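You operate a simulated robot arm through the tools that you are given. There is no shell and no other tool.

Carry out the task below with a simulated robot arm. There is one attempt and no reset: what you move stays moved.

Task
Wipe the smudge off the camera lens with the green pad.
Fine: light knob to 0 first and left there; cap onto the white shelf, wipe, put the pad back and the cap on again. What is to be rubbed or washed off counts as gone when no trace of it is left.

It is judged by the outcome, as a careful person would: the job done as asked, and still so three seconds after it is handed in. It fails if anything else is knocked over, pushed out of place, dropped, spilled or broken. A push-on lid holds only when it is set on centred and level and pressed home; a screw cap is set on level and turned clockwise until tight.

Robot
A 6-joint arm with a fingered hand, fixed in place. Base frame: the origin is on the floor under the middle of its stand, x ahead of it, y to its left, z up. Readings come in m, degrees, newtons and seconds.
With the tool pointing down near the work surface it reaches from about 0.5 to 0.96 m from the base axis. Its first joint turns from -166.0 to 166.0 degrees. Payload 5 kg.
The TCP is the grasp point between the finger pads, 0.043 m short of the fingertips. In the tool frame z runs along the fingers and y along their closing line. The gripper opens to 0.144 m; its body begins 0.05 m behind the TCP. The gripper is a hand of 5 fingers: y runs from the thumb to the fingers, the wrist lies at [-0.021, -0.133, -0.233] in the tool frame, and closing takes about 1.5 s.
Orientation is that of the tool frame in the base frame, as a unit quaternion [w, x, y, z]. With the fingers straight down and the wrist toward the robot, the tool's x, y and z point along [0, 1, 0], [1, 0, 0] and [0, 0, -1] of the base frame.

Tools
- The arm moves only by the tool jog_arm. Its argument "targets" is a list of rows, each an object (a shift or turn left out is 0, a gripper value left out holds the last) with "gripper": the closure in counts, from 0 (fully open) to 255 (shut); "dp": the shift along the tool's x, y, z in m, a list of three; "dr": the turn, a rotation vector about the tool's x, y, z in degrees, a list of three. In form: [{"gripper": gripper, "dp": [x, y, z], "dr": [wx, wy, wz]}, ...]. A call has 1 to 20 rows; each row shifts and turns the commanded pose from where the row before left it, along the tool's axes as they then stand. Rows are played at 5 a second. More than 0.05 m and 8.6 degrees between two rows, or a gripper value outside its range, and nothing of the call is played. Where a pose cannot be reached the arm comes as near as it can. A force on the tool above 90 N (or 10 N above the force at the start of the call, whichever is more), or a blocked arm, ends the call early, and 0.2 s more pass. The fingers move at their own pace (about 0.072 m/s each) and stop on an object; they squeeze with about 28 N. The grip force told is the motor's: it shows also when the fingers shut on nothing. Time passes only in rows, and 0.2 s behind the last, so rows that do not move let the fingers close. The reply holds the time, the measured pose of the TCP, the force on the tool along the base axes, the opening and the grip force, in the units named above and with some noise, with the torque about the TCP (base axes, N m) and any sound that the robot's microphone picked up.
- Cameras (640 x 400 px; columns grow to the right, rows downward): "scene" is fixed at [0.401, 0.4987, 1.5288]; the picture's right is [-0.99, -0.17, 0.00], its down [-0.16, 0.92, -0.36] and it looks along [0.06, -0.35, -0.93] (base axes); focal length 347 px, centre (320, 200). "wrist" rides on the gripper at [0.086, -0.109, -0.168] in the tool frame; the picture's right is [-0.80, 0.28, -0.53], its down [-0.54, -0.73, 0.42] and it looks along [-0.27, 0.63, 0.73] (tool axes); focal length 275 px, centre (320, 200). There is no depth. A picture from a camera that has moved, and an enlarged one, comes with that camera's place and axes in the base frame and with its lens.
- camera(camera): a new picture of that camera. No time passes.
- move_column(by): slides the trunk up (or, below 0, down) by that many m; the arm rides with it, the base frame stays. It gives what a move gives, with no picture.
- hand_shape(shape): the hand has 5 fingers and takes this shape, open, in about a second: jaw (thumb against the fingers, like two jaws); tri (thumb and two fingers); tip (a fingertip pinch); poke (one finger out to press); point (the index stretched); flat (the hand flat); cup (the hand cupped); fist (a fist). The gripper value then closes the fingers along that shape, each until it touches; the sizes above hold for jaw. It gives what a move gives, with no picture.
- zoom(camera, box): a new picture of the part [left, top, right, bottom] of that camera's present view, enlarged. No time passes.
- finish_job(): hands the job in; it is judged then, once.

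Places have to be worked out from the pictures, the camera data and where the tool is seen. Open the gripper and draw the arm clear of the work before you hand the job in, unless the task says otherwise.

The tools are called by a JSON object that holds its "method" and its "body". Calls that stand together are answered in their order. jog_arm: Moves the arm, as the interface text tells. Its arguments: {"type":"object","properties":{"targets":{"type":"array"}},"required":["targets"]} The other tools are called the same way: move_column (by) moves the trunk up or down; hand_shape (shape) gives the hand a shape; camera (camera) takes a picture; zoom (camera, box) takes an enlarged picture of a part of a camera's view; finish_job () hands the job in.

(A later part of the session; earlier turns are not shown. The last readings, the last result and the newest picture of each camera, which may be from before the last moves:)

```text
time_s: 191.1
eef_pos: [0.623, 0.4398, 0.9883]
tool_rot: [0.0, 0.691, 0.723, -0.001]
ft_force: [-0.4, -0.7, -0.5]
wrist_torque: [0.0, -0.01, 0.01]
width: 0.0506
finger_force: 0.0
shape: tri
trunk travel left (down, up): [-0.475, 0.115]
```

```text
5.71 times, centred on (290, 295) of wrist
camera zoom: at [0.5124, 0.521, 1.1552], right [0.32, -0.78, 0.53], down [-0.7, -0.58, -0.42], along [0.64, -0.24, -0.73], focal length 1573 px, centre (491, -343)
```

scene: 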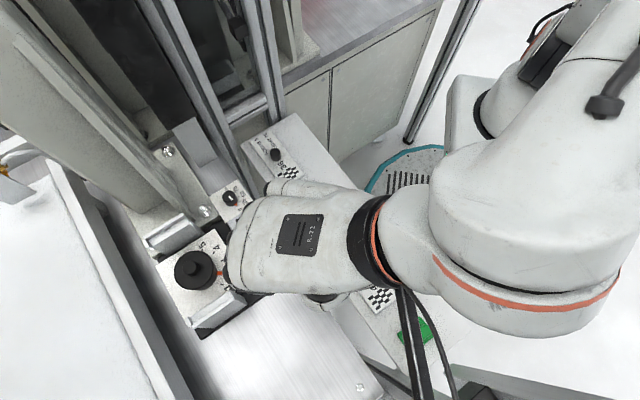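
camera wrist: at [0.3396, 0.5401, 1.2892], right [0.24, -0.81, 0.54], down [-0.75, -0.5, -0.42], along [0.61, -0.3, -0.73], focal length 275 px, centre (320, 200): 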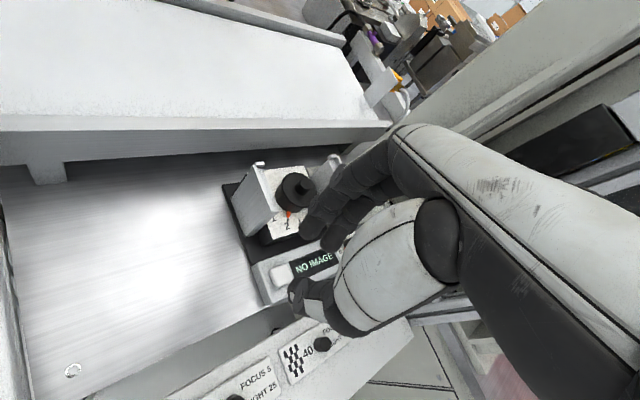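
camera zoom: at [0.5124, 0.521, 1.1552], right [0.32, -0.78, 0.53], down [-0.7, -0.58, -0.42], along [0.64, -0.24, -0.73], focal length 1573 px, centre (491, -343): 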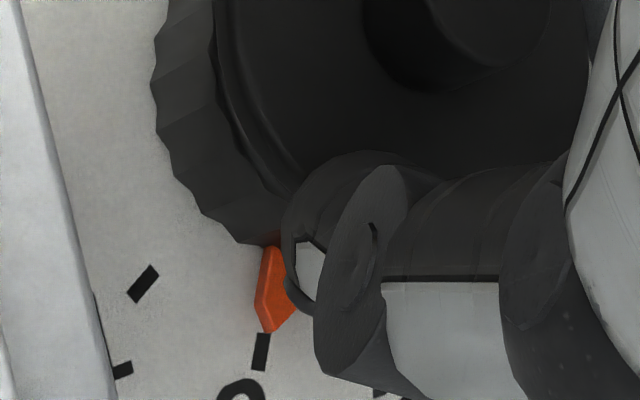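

Released with zero force and the pointer unchanged. I lift straight up 3 cm and measure the cap's position.

{"method": "jog_arm", "body": {"targets": [{"dp": [0, 0, -0.01]}, {"dp": [0, 0, -0.015]}, {"dp": [0, 0, -0.018]}, {"dp": [0, 0, 0]}]}}

{"method": "zoom", "body": {"camera": "wrist", "box": [220, 180, 380, 300]}}

{"method": "zoom", "body": {"camera": "scene", "box": [130, 160, 310, 340]}}

```text
time_s: 192.1
eef_pos: [0.6228, 0.4394, 1.032]
tool_rot: [0.0, 0.69, 0.724, -0.001]
ft_force: [0.4, -0.8, -0.8]
wrist_torque: [0.0, 0.01, -0.01]
width: 0.0505
finger_force: 0.1
shape: tri
trunk travel left (down, up): [-0.475, 0.115]
```

```text
3.33 times, centred on (300, 240) of wrist
camera zoom: at [0.5116, 0.5207, 1.1979], right [0.32, -0.78, 0.53], down [-0.7, -0.58, -0.42], along [0.64, -0.24, -0.73], focal length 918 px, centre (387, 67)
```

zoom: 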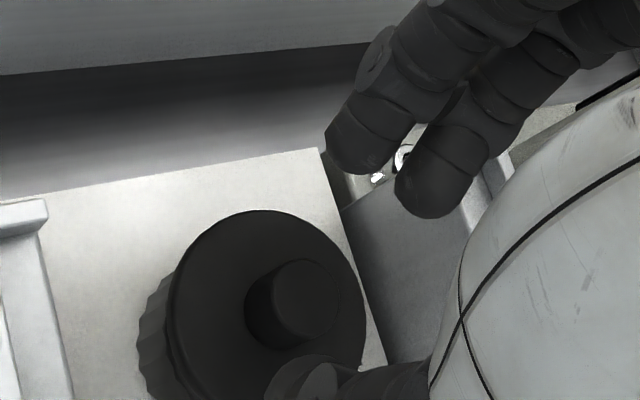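

```text
2.22 times, centred on (220, 250) of scene
camera zoom: at [0.401, 0.4987, 1.5288], right [-0.99, -0.17, 0.0], down [-0.16, 0.92, -0.36], along [0.06, -0.35, -0.93], focal length 770 px, centre (542, 89)
```

zoom: 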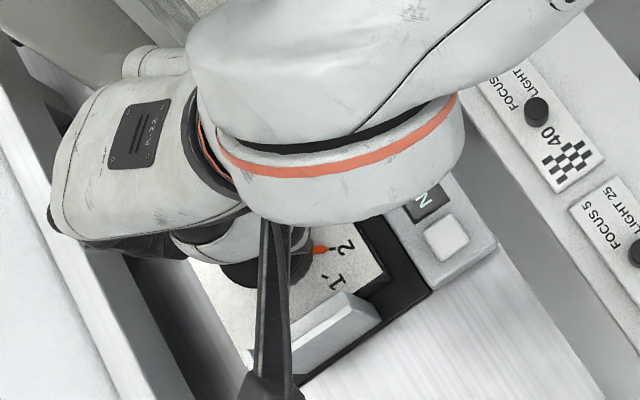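

I draw the hand back out of the scene camera's view so the cap can be compared directly with the earlier (off-centre) and the first pictures.

{"method": "jog_arm", "body": {"targets": [{"dp": [0, 0, -0.04]}, {"dp": [0, 0, -0.04]}, {"dp": [0, -0.045, 0]}, {"dp": [0, -0.045, 0]}, {"dp": [0, -0.045, 0]}, {"dp": [0, -0.045, 0]}, {"dp": [0, -0.045, 0]}, {"dp": [0, 0, 0]}]}}

{"method": "zoom", "body": {"camera": "scene", "box": [175, 245, 245, 300]}}

{"method": "zoom", "body": {"camera": "scene", "box": [130, 160, 310, 340]}}

{"method": "zoom", "body": {"camera": "wrist", "box": [230, 110, 350, 200]}}

```text
time_s: 193.9
eef_pos: [0.3982, 0.4256, 1.1128]
tool_rot: [0.0, 0.691, 0.723, -0.001]
ft_force: [0.0, -0.8, 0.1]
wrist_torque: [-0.04, -0.01, 0.02]
width: 0.0508
finger_force: 0.0
shape: tri
trunk travel left (down, up): [-0.475, 0.115]
```

```text
7.27 times, centred on (210, 272) of scene
camera zoom: at [0.401, 0.4987, 1.5288], right [-0.99, -0.17, 0.0], down [-0.16, 0.92, -0.36], along [0.06, -0.35, -0.93], focal length 2522 px, centre (1120, -327)
```

zoom: 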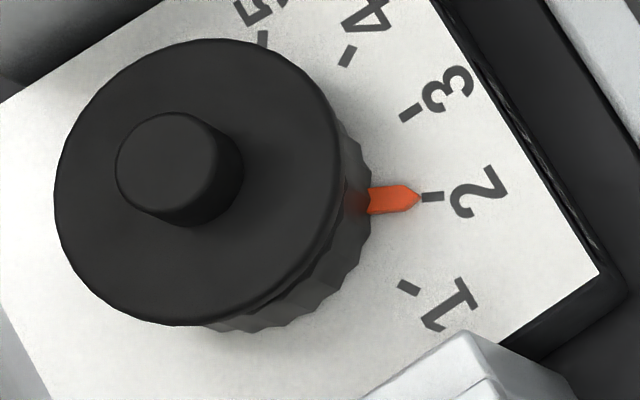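

```text
2.22 times, centred on (220, 250) of scene
camera zoom: at [0.401, 0.4987, 1.5288], right [-0.99, -0.17, 0.0], down [-0.16, 0.92, -0.36], along [0.06, -0.35, -0.93], focal length 770 px, centre (542, 89)
```

zoom: 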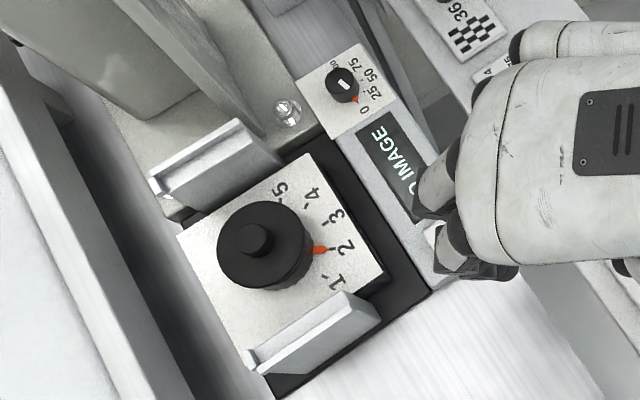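

```text
4.44 times, centred on (290, 155) of wrist
camera zoom: at [0.2865, 0.5077, 1.2808], right [0.32, -0.78, 0.53], down [-0.7, -0.58, -0.42], along [0.64, -0.24, -0.73], focal length 1224 px, centre (453, 400)
```

zoom: 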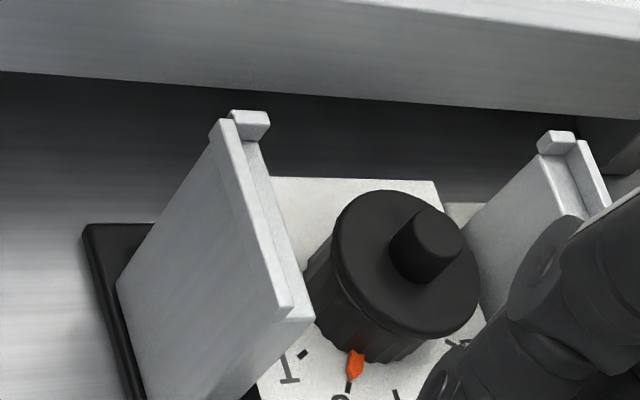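

The pointer is now exactly at 2. For an accurate check of the cap's seat I reproduce the very same wrist-camera pose that I used before taking the cap off, so the two pictures can be compared directly.

{"method": "jog_arm", "body": {"targets": [{"dr": [0, 0, 2.7]}, {"dp": [-0.0051, 0.0403, -0.0016]}, {"dp": [-0.0051, 0.0403, -0.0016]}, {"dp": [-0.0051, 0.0403, -0.0016]}, {"dp": [-0.0051, 0.0403, -0.0016]}, {"dp": [-0.0049, 0.0402, -0.0014]}, {"dp": [0, 0, 0]}]}}

{"method": "zoom", "body": {"camera": "wrist", "box": [190, 225, 280, 300]}}

{"method": "zoom", "body": {"camera": "wrist", "box": [130, 200, 330, 345]}}

```text
time_s: 195.5
eef_pos: [0.6041, 0.4024, 1.119]
tool_rot: [-0.001, 0.707, 0.707, -0.001]
ft_force: [0.2, 1.3, -0.7]
wrist_torque: [0.0, 0.01, 0.01]
width: 0.0506
finger_force: 0.1
shape: tri
trunk travel left (down, up): [-0.475, 0.115]
```

```text
5.33 times, centred on (235, 262) of wrist
camera zoom: at [0.4957, 0.4886, 1.2856], right [0.28, -0.8, 0.53], down [-0.73, -0.54, -0.42], along [0.63, -0.27, -0.73], focal length 1468 px, centre (773, -133)
```

zoom: 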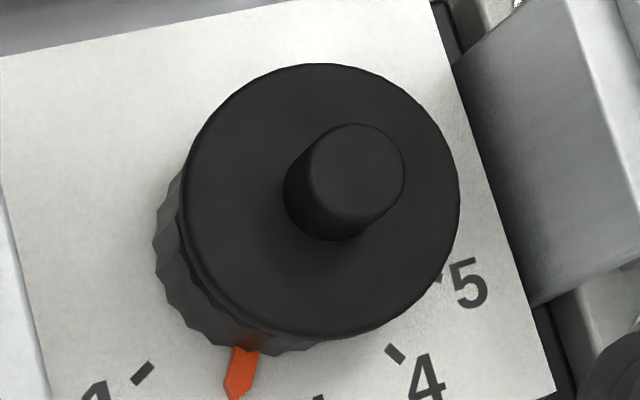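

```text
2.76 times, centred on (230, 272) of wrist
camera zoom: at [0.4957, 0.4886, 1.2856], right [0.28, -0.8, 0.53], down [-0.73, -0.54, -0.42], along [0.63, -0.27, -0.73], focal length 759 px, centre (568, 0)
```

zoom: 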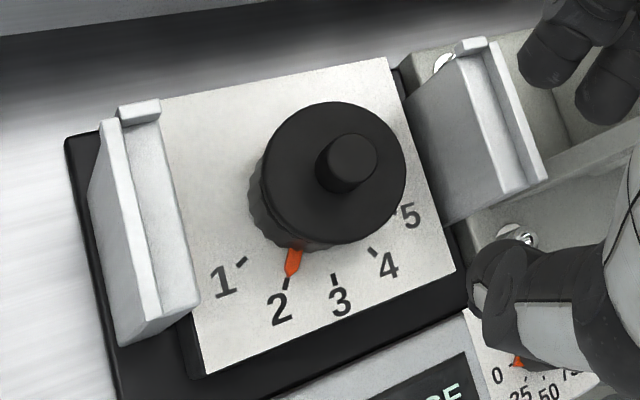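

The comparison with the earlier identical view shows the disc displaced about 5 mm toward +x relative to the ring and marks (closing the fingers pushes the cap along by a few mm, which fooled my reference). I'll re-grip it at its present place, lift slightly and set it down 5 mm further toward −x and 1.5 mm toward +y.

{"method": "jog_arm", "body": {"targets": [{"dp": [0.0189, 0.0104, 0]}, {"dp": [0.0189, 0.0103, 0]}, {"dp": [0, 0, 0.035]}, {"dp": [0, 0, 0.03]}, {"dp": [0, 0, 0.022]}, {"dp": [0, 0, 0]}]}}

{"method": "zoom", "body": {"camera": "wrist", "box": [240, 180, 400, 300]}}

```text
time_s: 196.9
eef_pos: [0.6237, 0.4422, 1.0313]
tool_rot: [-0.001, 0.708, 0.706, -0.001]
ft_force: [-0.2, -0.4, -0.7]
wrist_torque: [0.01, 0.0, -0.01]
width: 0.0505
finger_force: 0.0
shape: tri
trunk travel left (down, up): [-0.475, 0.115]
```

```text
3.33 times, centred on (320, 240) of wrist
camera zoom: at [0.516, 0.5287, 1.1988], right [0.28, -0.8, 0.53], down [-0.73, -0.54, -0.42], along [0.63, -0.27, -0.73], focal length 918 px, centre (320, 67)
```

zoom: 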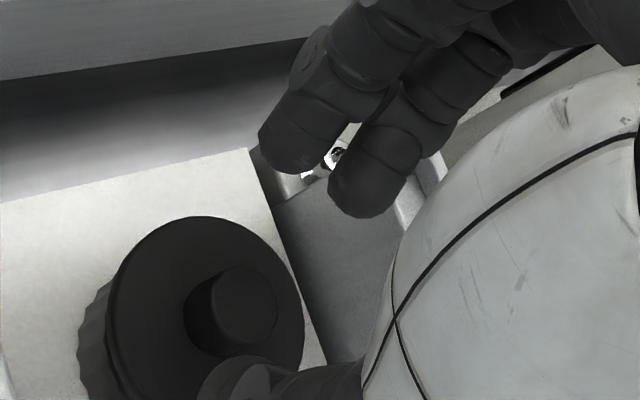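

I correct 2.3 mm sideways and descend around the boss.

{"method": "jog_arm", "body": {"targets": [{"dp": [-0.0023, 0.0004, 0.015]}, {"dp": [0, 0, 0.013]}, {"dp": [0, 0, 0.009]}, {"dp": [0, 0, 0.005]}, {"dp": [0, 0, 0]}]}}

{"method": "zoom", "body": {"camera": "wrist", "box": [240, 180, 400, 300]}}

```text
time_s: 198.1
eef_pos: [0.6224, 0.4387, 0.9897]
tool_rot: [0.001, 0.708, 0.706, -0.001]
ft_force: [0.1, 0.3, -0.5]
wrist_torque: [0.01, 0.01, 0.01]
width: 0.0508
finger_force: 0.1
shape: tri
trunk travel left (down, up): [-0.475, 0.115]
```

```text
3.33 times, centred on (320, 240) of wrist
camera zoom: at [0.5145, 0.5254, 1.1563], right [0.28, -0.8, 0.53], down [-0.73, -0.54, -0.42], along [0.63, -0.27, -0.73], focal length 918 px, centre (320, 67)
```

zoom: 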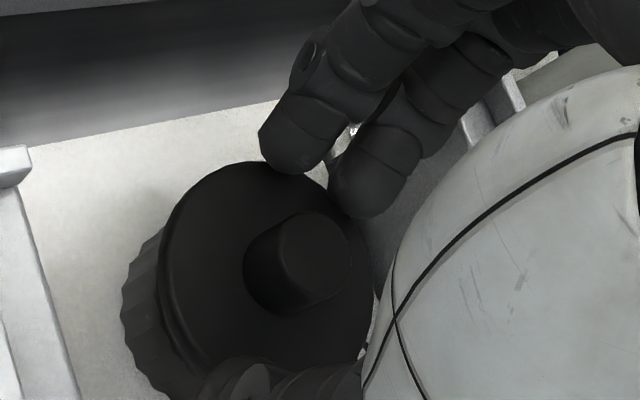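

The boss already lies near where the grip centres it. I close and check how much the cap shifts.

{"method": "jog_arm", "body": {"targets": [{"gripper": 195}, {"gripper": 220}, {"gripper": 240}, {"gripper": 255}, {"gripper": 255}, {"gripper": 255}, {"gripper": 255}]}}

{"method": "zoom", "body": {"camera": "wrist", "box": [240, 180, 400, 300]}}

{"method": "zoom", "body": {"camera": "wrist", "box": [280, 220, 350, 280]}}

```text
time_s: 199.7
eef_pos: [0.6229, 0.4384, 0.9894]
tool_rot: [0.001, 0.707, 0.707, -0.002]
ft_force: [-0.8, 0.5, 0.7]
wrist_torque: [0.01, -0.02, 0.0]
width: 0.0122
finger_force: 27.8
shape: tri
trunk travel left (down, up): [-0.475, 0.115]
```

```text
3.33 times, centred on (320, 240) of wrist
camera zoom: at [0.5145, 0.5253, 1.1563], right [0.28, -0.8, 0.53], down [-0.73, -0.54, -0.42], along [0.63, -0.27, -0.73], focal length 918 px, centre (320, 67)
```

zoom: 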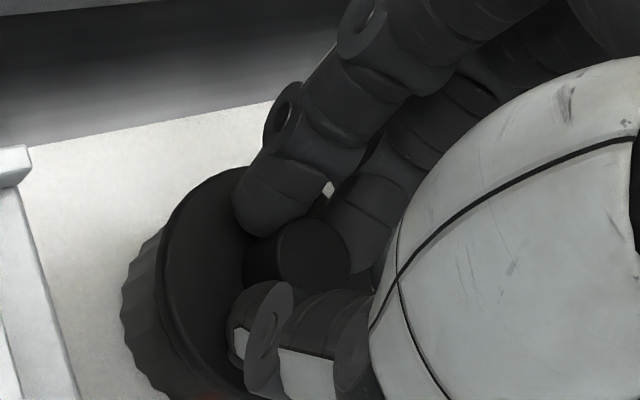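

```text
6.67 times, centred on (315, 250) of wrist
camera zoom: at [0.5145, 0.5253, 1.1563], right [0.28, -0.8, 0.53], down [-0.73, -0.54, -0.42], along [0.63, -0.27, -0.73], focal length 1835 px, centre (353, -133)
```

zoom: 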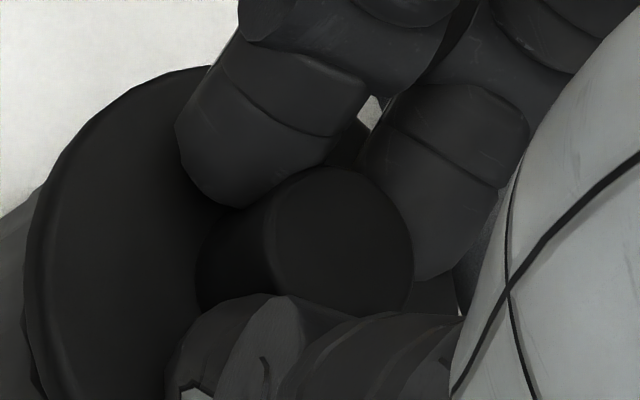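

Closing moved the cap about 2 mm back toward −x, so 3.5 mm (−x) and 1.5 mm (+y) remain. I lift 8 mm, shift, and verify the camera pose.

{"method": "jog_arm", "body": {"targets": [{"dp": [0, 0, -0.003]}, {"dp": [0, 0, -0.005]}, {"dp": [0.0015, -0.0035, 0]}, {"dp": [0, 0, 0]}]}}

{"method": "zoom", "body": {"camera": "wrist", "box": [240, 180, 400, 300]}}

{"method": "zoom", "body": {"camera": "wrist", "box": [200, 200, 320, 320]}}

```text
time_s: 200.7
eef_pos: [0.6184, 0.4406, 0.998]
tool_rot: [0.0, 0.708, 0.706, -0.002]
ft_force: [-0.1, -0.5, -0.6]
wrist_torque: [-0.02, 0.0, -0.01]
width: 0.0124
finger_force: 28.2
shape: tri
trunk travel left (down, up): [-0.475, 0.115]
```

```text
3.33 times, centred on (320, 240) of wrist
camera zoom: at [0.5106, 0.5273, 1.1642], right [0.28, -0.8, 0.53], down [-0.73, -0.54, -0.42], along [0.63, -0.27, -0.73], focal length 918 px, centre (320, 67)
```

zoom: 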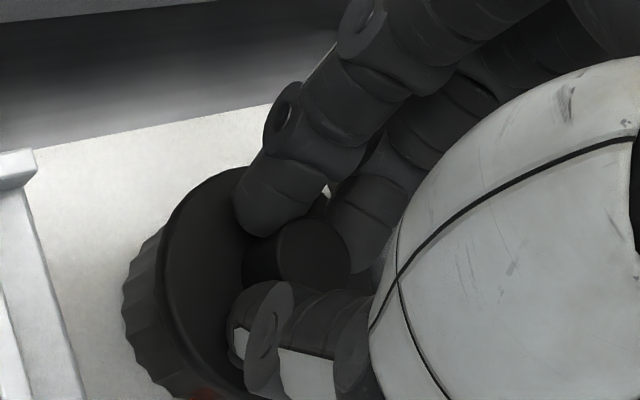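

```text
3.33 times, centred on (260, 260) of wrist
camera zoom: at [0.5106, 0.5273, 1.1642], right [0.28, -0.8, 0.53], down [-0.73, -0.54, -0.42], along [0.63, -0.27, -0.73], focal length 918 px, centre (520, 0)
```

zoom: 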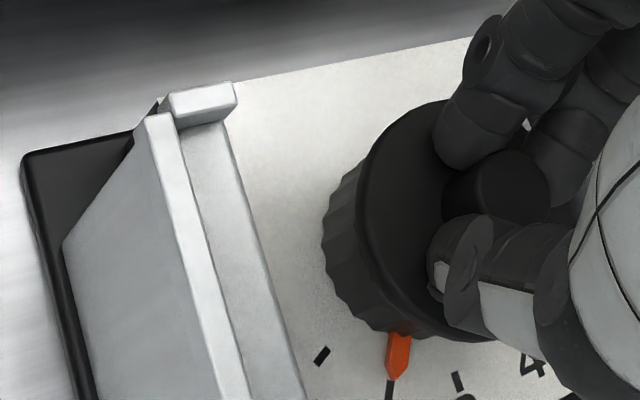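

The disc–ring relation now matches the original. I lower it: 6 mm first, then fine steps to contact.

{"method": "jog_arm", "body": {"targets": [{"dp": [0, 0, 0.003]}, {"dp": [0, 0, 0.002]}, {"dp": [0, 0, 0.001]}, {"dp": [0, 0, 0]}]}}

{"method": "zoom", "body": {"camera": "wrist", "box": [220, 220, 300, 290]}}

```text
time_s: 201.7
eef_pos: [0.6186, 0.4403, 0.9915]
tool_rot: [-0.001, 0.707, 0.707, -0.001]
ft_force: [0.5, 0.6, -0.1]
wrist_torque: [0.0, 0.0, 0.02]
width: 0.0128
finger_force: 27.4
shape: tri
trunk travel left (down, up): [-0.475, 0.115]
```

```text
5.71 times, centred on (260, 255) of wrist
camera zoom: at [0.5108, 0.5273, 1.1586], right [0.28, -0.8, 0.53], down [-0.73, -0.54, -0.42], along [0.63, -0.27, -0.73], focal length 1573 px, centre (663, -114)
```

zoom: 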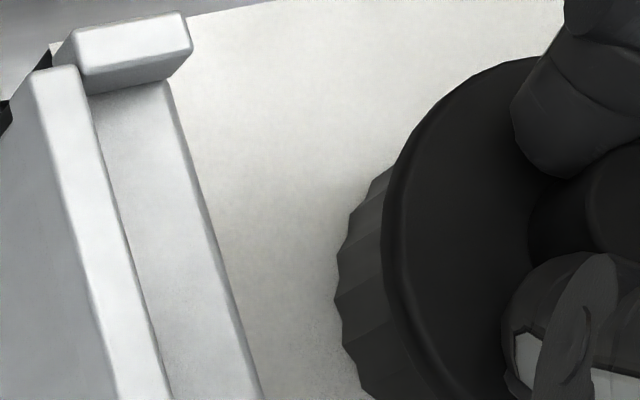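

Looking centred; 2 mm to go by the camera height. I continue with 0.7 mm steps.

{"method": "jog_arm", "body": {"targets": [{"dp": [0, 0, 0.0007]}, {"dp": [0, 0, 0.0007]}, {"dp": [0, 0, 0.0007]}, {"dp": [0, 0, 0]}]}}

```text
time_s: 202.7
eef_pos: [0.6191, 0.4399, 0.9895]
tool_rot: [0.0, 0.708, 0.706, -0.001]
ft_force: [0.0, 0.3, 0.1]
wrist_torque: [0.0, 0.0, -0.03]
width: 0.0126
finger_force: 28.1
shape: tri
trunk travel left (down, up): [-0.475, 0.115]
```

No contact yet; I continue in 0.7 mm steps.

{"method": "jog_arm", "body": {"targets": [{"dp": [0, 0, 0.0007]}, {"dp": [0, 0, 0.0007]}, {"dp": [0, 0, 0.0007]}, {"dp": [0, 0, 0]}]}}

{"method": "zoom", "body": {"camera": "wrist", "box": [220, 220, 300, 290]}}

```text
time_s: 203.7
eef_pos: [0.6184, 0.4396, 0.9883]
tool_rot: [0.001, 0.707, 0.707, 0.0]
ft_force: [0.5, 0.1, 7.8]
wrist_torque: [0.02, -0.05, 0.01]
width: 0.0124
finger_force: 27.6
shape: tri
trunk travel left (down, up): [-0.475, 0.115]
```

```text
5.71 times, centred on (260, 255) of wrist
camera zoom: at [0.5101, 0.5268, 1.1555], right [0.28, -0.8, 0.53], down [-0.73, -0.54, -0.42], along [0.63, -0.27, -0.73], focal length 1573 px, centre (663, -114)
```

zoom: 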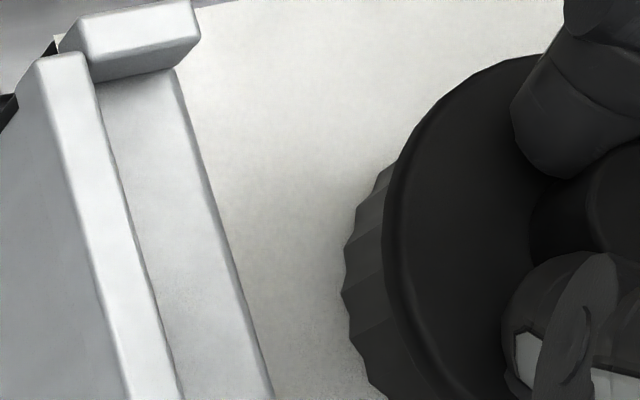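

Contact (8 N) with only a small torque, so centred and level. I press to about 20 N to push it home.

{"method": "jog_arm", "body": {"targets": [{"dp": [0, 0, 0.001]}, {"dp": [0, 0, 0.001]}, {"dp": [0, 0, 0.0005]}, {"dp": [0, 0, 0]}]}}

{"method": "zoom", "body": {"camera": "wrist", "box": [240, 260, 340, 330]}}

```text
time_s: 204.7
eef_pos: [0.6178, 0.4405, 0.9879]
tool_rot: [0.001, 0.707, 0.707, 0.001]
ft_force: [-0.6, -0.5, 26.5]
wrist_torque: [0.07, 0.25, 0.01]
width: 0.0127
finger_force: 28.0
shape: tri
trunk travel left (down, up): [-0.475, 0.115]
```

```text
5.71 times, centred on (290, 295) of wrist
camera zoom: at [0.5093, 0.5265, 1.1551], right [0.28, -0.8, 0.53], down [-0.72, -0.54, -0.43], along [0.63, -0.27, -0.73], focal length 1573 px, centre (491, -343)
```

zoom: 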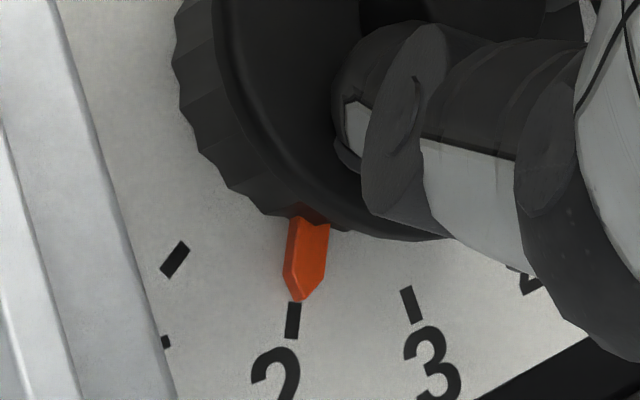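

26 N, firm contact, and the pointer stands at 2. I relax to a few newtons and open the fingers slowly.

{"method": "jog_arm", "body": {"targets": [{"dp": [0, 0, -0.0012]}, {"dp": [0, 0, -0.0013]}, {"dp": [0, 0, 0]}, {"gripper": 245}, {"gripper": 235}, {"gripper": 225}, {"gripper": 210}, {"gripper": 195}, {"gripper": 180}, {"gripper": 170}, {"gripper": 165}, {"gripper": 165}]}}

{"method": "zoom", "body": {"camera": "wrist", "box": [240, 180, 400, 300]}}

```text
time_s: 207.3
eef_pos: [0.6167, 0.4403, 0.9875]
tool_rot: [0.0, 0.709, 0.706, -0.002]
ft_force: [-1.0, -0.5, 4.8]
wrist_torque: [0.04, -0.17, 0.0]
width: 0.0497
finger_force: 0.1
shape: tri
trunk travel left (down, up): [-0.475, 0.115]
```

```text
3.33 times, centred on (320, 240) of wrist
camera zoom: at [0.5096, 0.5266, 1.1545], right [0.28, -0.8, 0.53], down [-0.73, -0.54, -0.42], along [0.63, -0.27, -0.73], focal length 918 px, centre (320, 67)
```

zoom: 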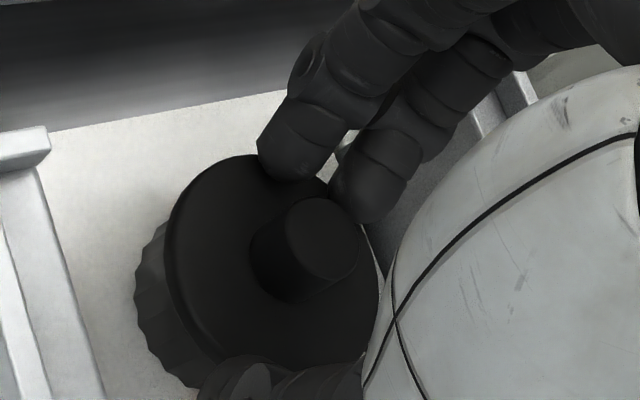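

While opening, the tips touched the disc and seem to have dragged the cap a little. I lift straight up and go to the reference view to measure where it is now.

{"method": "jog_arm", "body": {"targets": [{"dp": [0, 0, -0.005]}, {"dp": [0, 0, -0.016]}, {"dp": [0, 0, -0.03]}, {"dp": [0, 0, -0.04]}, {"dp": [0, 0, -0.04]}, {"dp": [-0.038, -0.0139, 0]}, {"dp": [0, 0, 0]}]}}

{"method": "zoom", "body": {"camera": "wrist", "box": [190, 225, 280, 300]}}

{"method": "zoom", "body": {"camera": "wrist", "box": [130, 200, 330, 345]}}

```text
time_s: 208.9
eef_pos: [0.6039, 0.4022, 1.121]
tool_rot: [-0.001, 0.707, 0.707, 0.0]
ft_force: [-1.1, 0.5, 0.7]
wrist_torque: [0.05, -0.01, 0.01]
width: 0.0507
finger_force: 0.0
shape: tri
trunk travel left (down, up): [-0.475, 0.115]
```

```text
5.33 times, centred on (235, 262) of wrist
camera zoom: at [0.496, 0.4889, 1.2876], right [0.28, -0.8, 0.53], down [-0.73, -0.54, -0.42], along [0.63, -0.27, -0.73], focal length 1468 px, centre (773, -133)
```

zoom: 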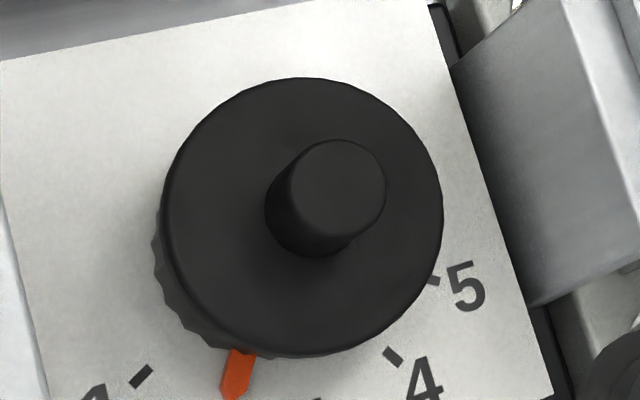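

```text
2.76 times, centred on (230, 272) of wrist
camera zoom: at [0.496, 0.4889, 1.2876], right [0.28, -0.8, 0.53], down [-0.73, -0.54, -0.42], along [0.63, -0.27, -0.73], focal length 759 px, centre (568, 0)
```

zoom: 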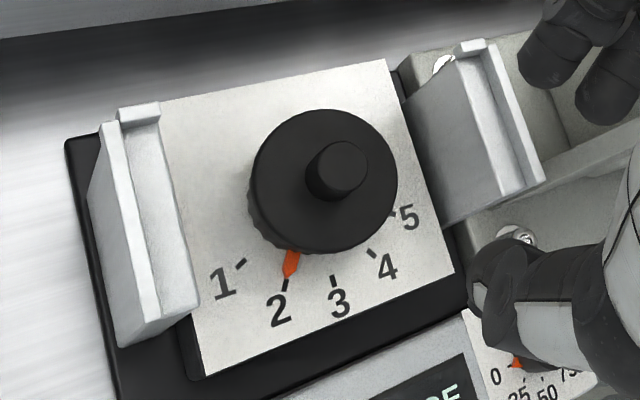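

Now the cap matches the original picture within about 1 mm: disc, boss and ring outline all coincide, and the pointer is at 2. To press it home without dragging it sideways, I'll push straight down on the disc with the three fingertips around the boss. I move over it with a 0.034 opening.

{"method": "jog_arm", "body": {"targets": [{"gripper": 195, "dp": [0.0189, 0.0075, 0]}, {"dp": [0.0189, 0.0075, 0]}, {"dp": [0, 0, 0.03]}, {"dp": [0, 0, 0.03]}, {"dp": [0, 0, 0.03]}, {"dp": [0, 0, 0]}]}}

{"method": "zoom", "body": {"camera": "wrist", "box": [240, 180, 400, 300]}}

```text
time_s: 210.3
eef_pos: [0.6226, 0.4391, 1.0313]
tool_rot: [-0.001, 0.707, 0.707, -0.001]
ft_force: [-0.1, -0.6, -0.8]
wrist_torque: [0.0, 0.02, -0.02]
width: 0.0342
finger_force: 0.0
shape: tri
trunk travel left (down, up): [-0.475, 0.115]
```

```text
3.33 times, centred on (320, 240) of wrist
camera zoom: at [0.5139, 0.5254, 1.1974], right [0.28, -0.8, 0.53], down [-0.73, -0.54, -0.42], along [0.63, -0.27, -0.73], focal length 918 px, centre (320, 67)
```

zoom: 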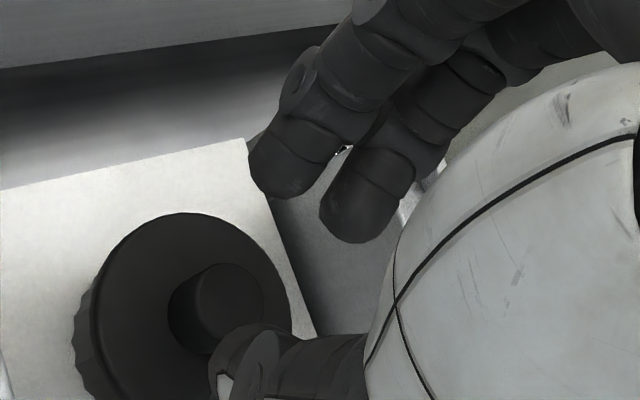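

I correct the position (allowing for the small drift seen during descents) and come down to just above the disc.

{"method": "jog_arm", "body": {"targets": [{"dp": [0.0022, -0.0009, 0.012]}, {"dp": [0, 0, 0.012]}, {"dp": [0, 0, 0.01]}, {"dp": [0, 0, 0.004]}, {"dp": [0, 0, 0]}]}}

{"method": "zoom", "body": {"camera": "wrist", "box": [240, 180, 400, 300]}}

```text
time_s: 211.5
eef_pos: [0.6197, 0.442, 0.9917]
tool_rot: [0.001, 0.708, 0.706, -0.002]
ft_force: [-0.1, -0.6, 0.1]
wrist_torque: [0.01, -0.01, 0.01]
width: 0.0342
finger_force: 0.0
shape: tri
trunk travel left (down, up): [-0.475, 0.115]
```

```text
3.33 times, centred on (320, 240) of wrist
camera zoom: at [0.5114, 0.5286, 1.1584], right [0.28, -0.8, 0.53], down [-0.73, -0.54, -0.42], along [0.63, -0.27, -0.73], focal length 918 px, centre (320, 67)
```

zoom: 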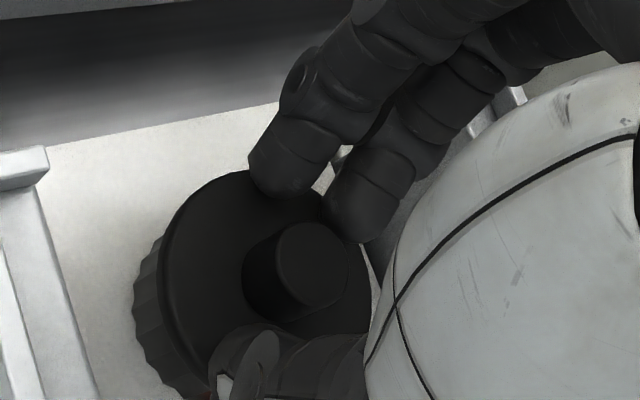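

The boss stands free between the tips. I go down in 1 mm steps until the tips press on the disc.

{"method": "jog_arm", "body": {"targets": [{"dp": [0, 0, 0.001]}, {"dp": [0, 0, 0.001]}, {"dp": [0, 0, 0.001]}, {"dp": [0, 0, 0]}]}}

```text
time_s: 212.5
eef_pos: [0.6198, 0.4413, 0.9886]
tool_rot: [0.0, 0.708, 0.706, 0.0]
ft_force: [-0.1, -0.4, 2.0]
wrist_torque: [0.06, -0.09, 0.02]
width: 0.0339
finger_force: 0.1
shape: tri
trunk travel left (down, up): [-0.475, 0.115]
```

First touch (2 N). I press 2 mm further.

{"method": "jog_arm", "body": {"targets": [{"dp": [0, 0, 0.001]}, {"dp": [0, 0, 0.001]}, {"dp": [0, 0, 0]}]}}

```text
time_s: 213.3
eef_pos: [0.6189, 0.4429, 0.9884]
tool_rot: [-0.001, 0.707, 0.707, 0.001]
ft_force: [1.6, 0.5, 14.1]
wrist_torque: [0.11, -0.5, 0.02]
width: 0.0347
finger_force: 0.1
shape: tri
trunk travel left (down, up): [-0.475, 0.115]
```

The load is only on the far fingers near the disc's edge, which could tilt the cap, so I stop and lift off. I'll press on the boss's top with pinched fingertips instead.

{"method": "jog_arm", "body": {"targets": [{"dp": [0, 0, -0.003]}, {"dp": [0, 0, -0.01]}, {"dp": [0, 0, -0.03]}, {"dp": [0, 0, -0.04]}, {"dp": [0, 0, -0.045]}, {"dp": [0, 0, 0]}]}}

{"method": "hand_shape", "body": {"shape": "tip"}}

{"method": "jog_arm", "body": {"targets": [{"gripper": 255, "dp": [-0.0385, -0.0155, 0]}, {"gripper": 255}, {"gripper": 255}, {"gripper": 255}, {"gripper": 255}, {"gripper": 255}, {"gripper": 255}, {"gripper": 255}, {"gripper": 255}]}}

{"method": "zoom", "body": {"camera": "wrist", "box": [190, 225, 280, 300]}}

{"method": "camera", "body": {"camera": "wrist"}}

```text
time_s: 214.7
eef_pos: [0.6187, 0.4428, 1.1143]
tool_rot: [0.0, 0.708, 0.706, -0.002]
ft_force: [-0.5, -0.4, 0.1]
wrist_torque: [-0.03, -0.01, -0.02]
width: 0.0339
finger_force: 0.0
shape: tri
trunk travel left (down, up): [-0.475, 0.115]
```

```text
time_s: 215.6
eef_pos: [0.619, 0.4426, 1.1137]
tool_rot: [0.0, 0.708, 0.707, -0.001]
ft_force: [0.4, 0.0, 1.1]
wrist_torque: [0.0, -0.02, 0.0]
width: 0.1434
finger_force: 0.1
shape: tip
trunk travel left (down, up): [-0.475, 0.115]
```

```text
time_s: 217.6
eef_pos: [0.603, 0.4049, 1.1144]
tool_rot: [0.0, 0.707, 0.707, -0.002]
ft_force: [0.2, -0.5, 1.1]
wrist_torque: [-0.05, -0.02, -0.01]
width: 0.0001
finger_force: 28.0
shape: tip
trunk travel left (down, up): [-0.475, 0.115]
```

```text
5.33 times, centred on (235, 262) of wrist
camera zoom: at [0.495, 0.4911, 1.281], right [0.28, -0.8, 0.53], down [-0.73, -0.54, -0.42], along [0.63, -0.27, -0.73], focal length 1468 px, centre (773, -133)
```

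zoom: 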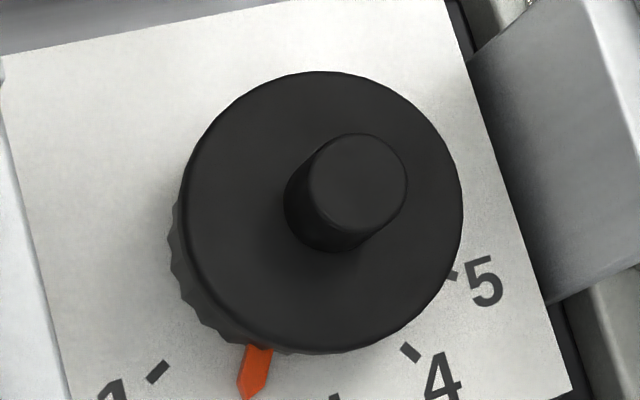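

```text
taken
camera wrist: at [0.495, 0.4911, 1.281], right [0.28, -0.8, 0.53], down [-0.73, -0.54, -0.42], along [0.63, -0.27, -0.73], focal length 275 px, centre (320, 200)
```

wrist: 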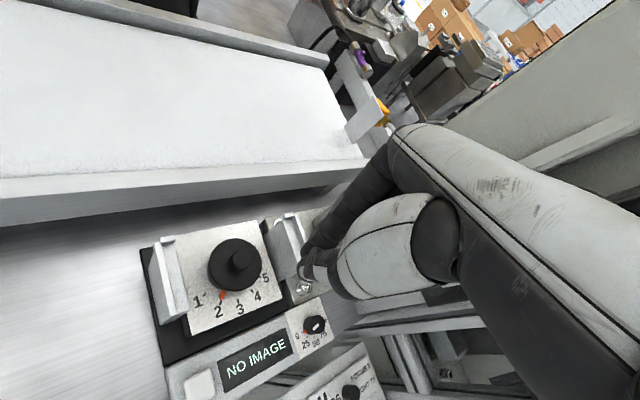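

The cap kept its place (within 1–2 mm of the original). I zoom on the pinched fingertips to know where they are before pressing on the boss's top.

{"method": "zoom", "body": {"camera": "wrist", "box": [270, 220, 370, 300]}}

{"method": "zoom", "body": {"camera": "scene", "box": [110, 150, 270, 300]}}

```text
5.00 times, centred on (320, 260) of wrist
camera zoom: at [0.495, 0.4911, 1.281], right [0.28, -0.8, 0.53], down [-0.73, -0.54, -0.42], along [0.63, -0.27, -0.73], focal length 1376 px, centre (320, -100)
```

zoom: 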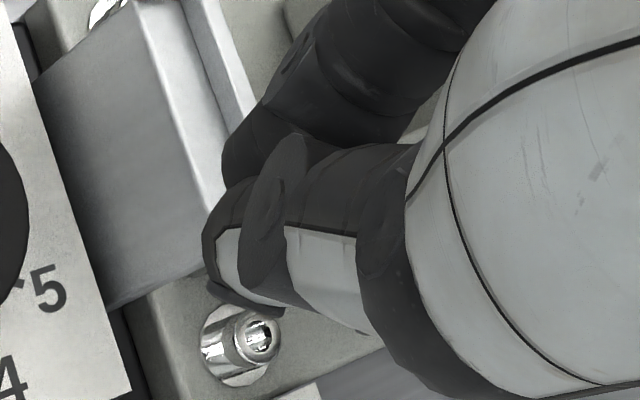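

```text
2.67 times, centred on (190, 225) of scene
camera zoom: at [0.401, 0.4987, 1.5288], right [-0.99, -0.17, 0.0], down [-0.16, 0.92, -0.36], along [0.06, -0.35, -0.93], focal length 925 px, centre (667, 133)
```

zoom: 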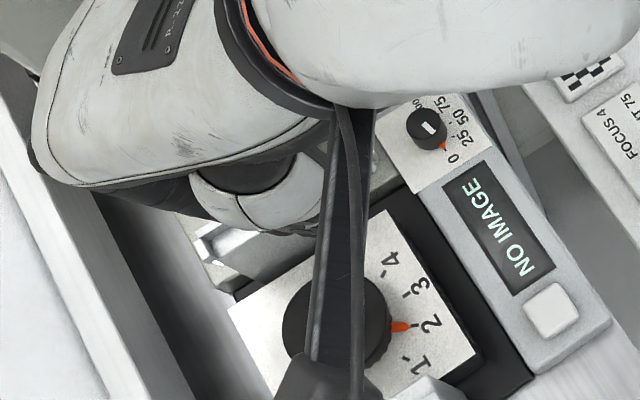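

The pinch point is close to the tool axis. I move it over the boss at a safe height (tips ~25 mm above) and check the alignment.

{"method": "jog_arm", "body": {"targets": [{"gripper": 255, "dp": [0.016, 0.0105, 0]}, {"dp": [0.016, 0.0105, 0]}, {"dp": [0, 0, 0.03]}, {"dp": [0, 0, 0.03]}, {"dp": [0, 0, 0.024]}, {"dp": [0, 0, 0]}]}}

{"method": "zoom", "body": {"camera": "wrist", "box": [240, 200, 360, 300]}}

```text
time_s: 219.0
eef_pos: [0.625, 0.4365, 1.0283]
tool_rot: [0.0, 0.708, 0.706, -0.002]
ft_force: [-0.3, 0.5, 0.1]
wrist_torque: [0.0, 0.03, -0.01]
width: 0.0
finger_force: 28.4
shape: tip
trunk travel left (down, up): [-0.475, 0.115]
```

```text
4.00 times, centred on (300, 250) of wrist
camera zoom: at [0.5158, 0.522, 1.1951], right [0.28, -0.8, 0.53], down [-0.73, -0.54, -0.42], along [0.63, -0.27, -0.73], focal length 1101 px, centre (400, 0)
```

zoom: 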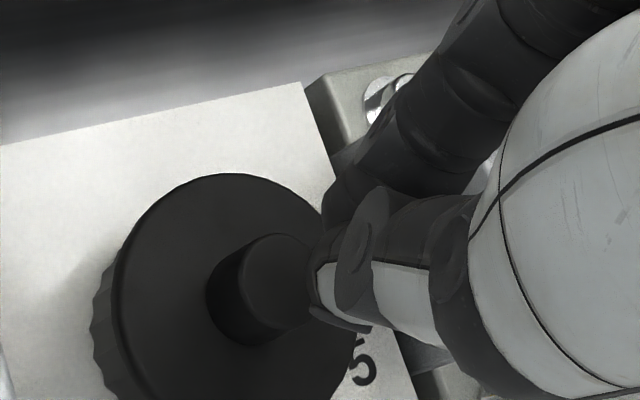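

The tips are within 2–3 mm of the boss axis. I correct and descend to just above the boss top.

{"method": "jog_arm", "body": {"targets": [{"dp": [-0.0005, 0.003, 0.008]}, {"dp": [0, 0, 0.006]}, {"dp": [0, 0, 0]}]}}

{"method": "zoom", "body": {"camera": "wrist", "box": [240, 200, 360, 300]}}

```text
time_s: 219.8
eef_pos: [0.6269, 0.4352, 1.0147]
tool_rot: [0.001, 0.708, 0.706, -0.001]
ft_force: [-0.2, 0.1, 0.7]
wrist_torque: [0.04, 0.03, 0.01]
width: 0.0002
finger_force: 28.0
shape: tip
trunk travel left (down, up): [-0.475, 0.115]
```

```text
4.00 times, centred on (300, 250) of wrist
camera zoom: at [0.5189, 0.5215, 1.1816], right [0.28, -0.8, 0.53], down [-0.73, -0.54, -0.42], along [0.63, -0.27, -0.73], focal length 1101 px, centre (400, 0)
```

zoom: 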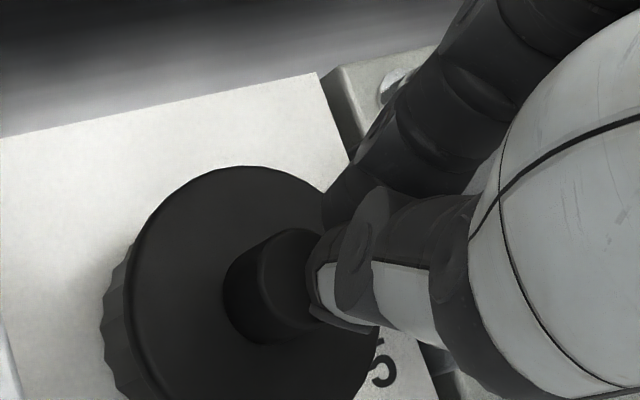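

Aligned. I lower in 1.5 mm steps until the fingertips touch the boss.

{"method": "jog_arm", "body": {"targets": [{"dp": [0, 0, 0.0015]}, {"dp": [0, 0, 0.0015]}, {"dp": [0, 0, 0.0015]}, {"dp": [0, 0, 0]}]}}

```text
time_s: 220.8
eef_pos: [0.6282, 0.4349, 1.01]
tool_rot: [0.0, 0.708, 0.706, -0.002]
ft_force: [0.0, -0.5, -1.2]
wrist_torque: [0.0, 0.03, -0.01]
width: 0.0
finger_force: 28.1
shape: tip
trunk travel left (down, up): [-0.475, 0.115]
```

No contact yet at z≈1.010; continuing.

{"method": "jog_arm", "body": {"targets": [{"dp": [0, 0, 0.0015]}, {"dp": [0, 0, 0.0015]}, {"dp": [0, 0, 0.0015]}, {"dp": [0, 0, 0]}]}}

{"method": "zoom", "body": {"camera": "wrist", "box": [240, 200, 360, 300]}}

```text
time_s: 221.8
eef_pos: [0.6273, 0.4345, 1.0084]
tool_rot: [0.0, 0.706, 0.708, 0.001]
ft_force: [-0.2, 0.5, 13.5]
wrist_torque: [0.05, 0.19, 0.02]
width: 0.0001
finger_force: 27.6
shape: tip
trunk travel left (down, up): [-0.475, 0.115]
```

```text
4.00 times, centred on (300, 250) of wrist
camera zoom: at [0.5182, 0.5212, 1.1756], right [0.28, -0.8, 0.53], down [-0.73, -0.54, -0.43], along [0.63, -0.27, -0.73], focal length 1101 px, centre (400, 0)
```

zoom: 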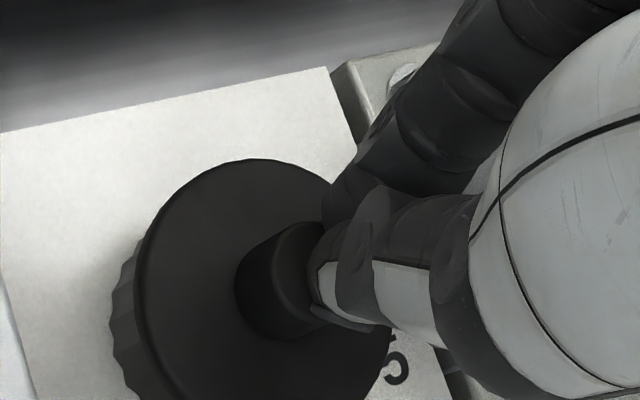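

Contact (13.5 N) on the boss top, well inside the ring's support circle. I press on to about 30 N.

{"method": "jog_arm", "body": {"targets": [{"dp": [0, 0, 0.001]}, {"dp": [0, 0, 0.001]}, {"dp": [0, 0, 0.001]}, {"dp": [0, 0, 0]}]}}

{"method": "zoom", "body": {"camera": "wrist", "box": [220, 220, 320, 320]}}

```text
time_s: 222.8
eef_pos: [0.6255, 0.4346, 1.01]
tool_rot: [0.001, 0.707, 0.707, 0.003]
ft_force: [-2.1, -0.7, 36.1]
wrist_torque: [0.05, 0.53, 0.02]
width: 0.0
finger_force: 28.3
shape: tip
trunk travel left (down, up): [-0.475, 0.115]
```

```text
4.00 times, centred on (270, 270) of wrist
camera zoom: at [0.5171, 0.5211, 1.1752], right [0.28, -0.8, 0.53], down [-0.72, -0.54, -0.43], along [0.63, -0.27, -0.73], focal length 1101 px, centre (520, -80)
```

zoom: 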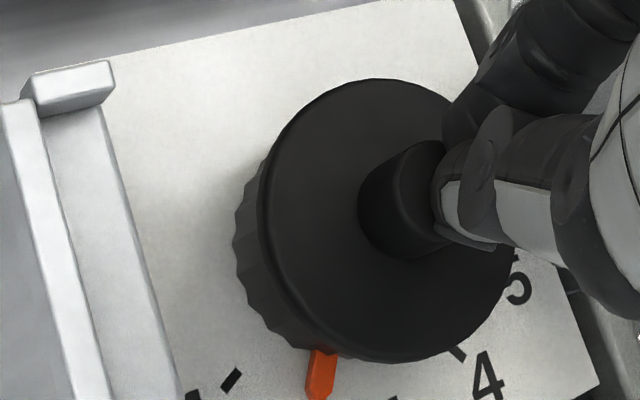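

36 N without any travel: the cap is firmly home. I unload gradually and lift off, then verify from the reference view.

{"method": "jog_arm", "body": {"targets": [{"dp": [0, 0, -0.002]}, {"dp": [0, 0, -0.002]}, {"dp": [0, 0, -0.003]}, {"dp": [0, 0, -0.015]}, {"dp": [0, 0, -0.03]}, {"dp": [0, 0, -0.03]}, {"dp": [0, 0, -0.026]}, {"dp": [-0.0325, -0.0225, 0]}, {"dp": [0, 0, 0]}]}}

{"method": "zoom", "body": {"camera": "wrist", "box": [190, 225, 280, 300]}}

{"method": "zoom", "body": {"camera": "wrist", "box": [130, 200, 330, 345]}}

```text
time_s: 224.8
eef_pos: [0.6025, 0.4014, 1.1116]
tool_rot: [-0.001, 0.707, 0.707, -0.001]
ft_force: [-0.2, -0.7, 0.8]
wrist_torque: [0.03, 0.01, -0.02]
width: 0.0001
finger_force: 28.3
shape: tip
trunk travel left (down, up): [-0.475, 0.115]
```

```text
5.33 times, centred on (235, 262) of wrist
camera zoom: at [0.4943, 0.4876, 1.2783], right [0.28, -0.8, 0.53], down [-0.73, -0.54, -0.42], along [0.63, -0.27, -0.73], focal length 1468 px, centre (773, -133)
```

zoom: 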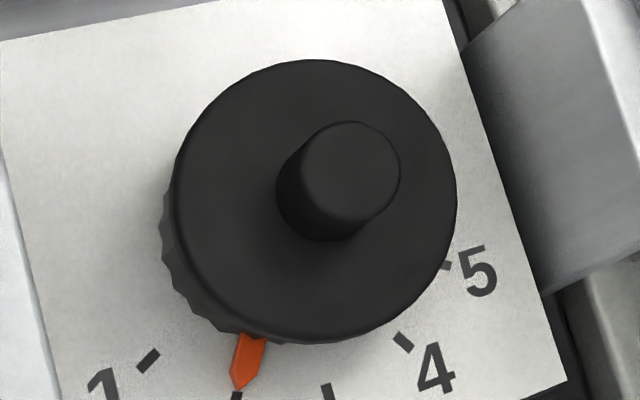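

```text
2.76 times, centred on (230, 272) of wrist
camera zoom: at [0.4943, 0.4876, 1.2783], right [0.28, -0.8, 0.53], down [-0.73, -0.54, -0.42], along [0.63, -0.27, -0.73], focal length 759 px, centre (568, 0)
```

zoom: 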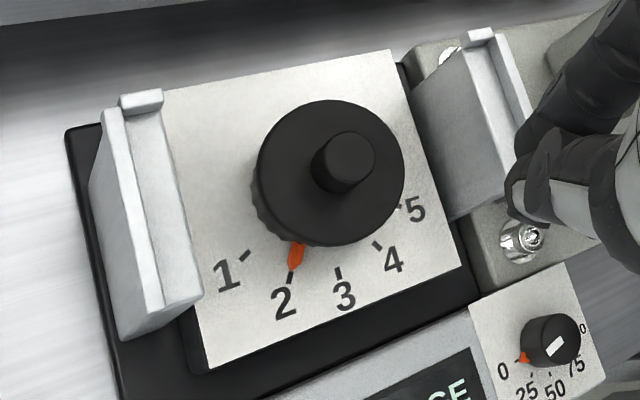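

Cap, boss, ring and pointer coincide with the original picture (≈1 mm), the light is at 0, and the pad is on the shelf. I now draw the arm back to its starting area and open the hand.

{"method": "jog_arm", "body": {"targets": [{"dp": [-0.026, -0.0388, -0.0153]}, {"dp": [-0.026, -0.0388, -0.0153]}, {"dp": [-0.026, -0.0388, -0.0153]}, {"dp": [-0.026, -0.0388, -0.0153]}, {"gripper": 120}, {"gripper": 60}, {"gripper": 0}, {"gripper": 0}, {"gripper": 0}, {"gripper": 0}, {"gripper": 0}]}}

{"method": "camera", "body": {"camera": "scene"}}

{"method": "zoom", "body": {"camera": "scene", "box": [175, 245, 245, 300]}}

{"method": "zoom", "body": {"camera": "scene", "box": [205, 175, 255, 215]}}

{"method": "camera", "body": {"camera": "wrist"}}

```text
time_s: 227.2
eef_pos: [0.449, 0.2991, 1.1724]
tool_rot: [0.0, 0.708, 0.707, -0.001]
ft_force: [0.4, -0.8, 0.9]
wrist_torque: [0.03, -0.02, 0.0]
width: 0.1436
finger_force: 0.1
shape: tip
trunk travel left (down, up): [-0.475, 0.115]
```

```text
taken
```

scene: 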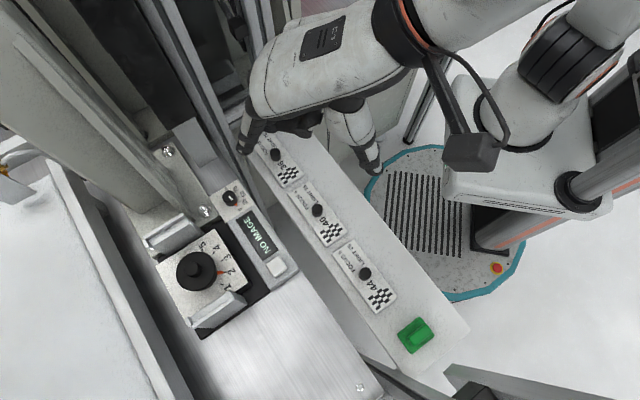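

```text
7.27 times, centred on (210, 272) of scene
camera zoom: at [0.401, 0.4987, 1.5288], right [-0.99, -0.17, 0.0], down [-0.16, 0.92, -0.36], along [0.06, -0.35, -0.93], focal length 2522 px, centre (1120, -327)
```

zoom: 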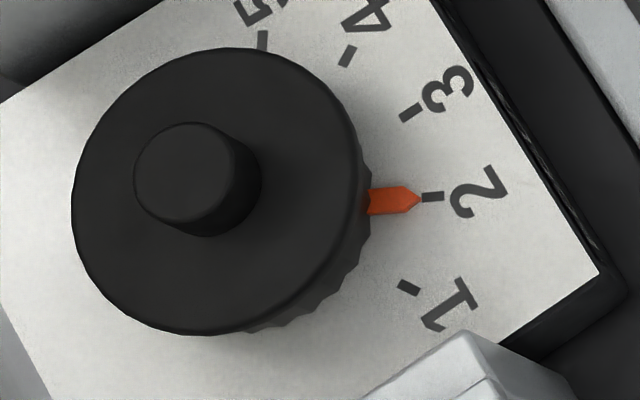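

```text
10.00 times, centred on (230, 195) of scene
camera zoom: at [0.401, 0.4987, 1.5288], right [-0.99, -0.17, 0.0], down [-0.16, 0.92, -0.36], along [0.06, -0.35, -0.93], focal length 3467 px, centre (1220, 250)
```

zoom: 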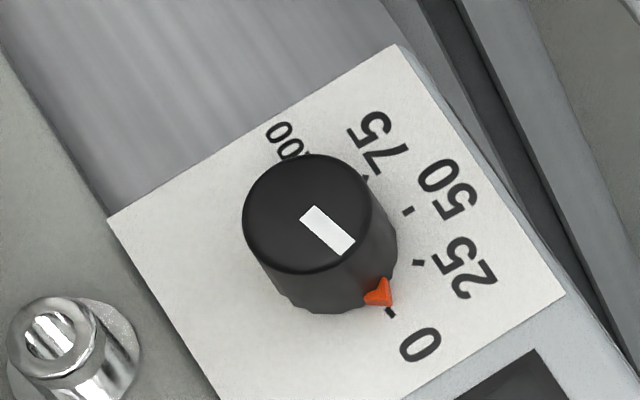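

```text
taken
camera wrist: at [0.341, 0.3863, 1.3392], right [0.28, -0.8, 0.53], down [-0.73, -0.54, -0.42], along [0.63, -0.27, -0.73], focal length 275 px, centre (320, 200)
```

wrist: 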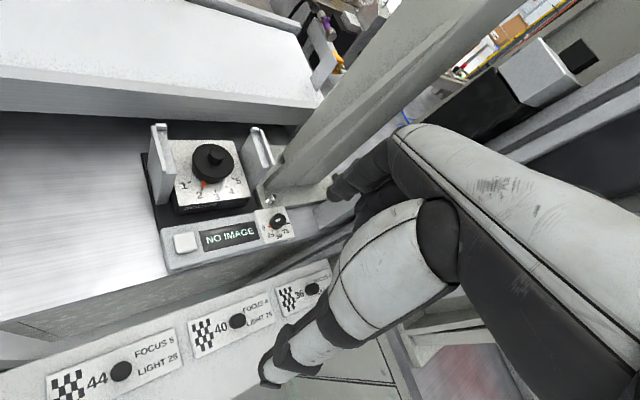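

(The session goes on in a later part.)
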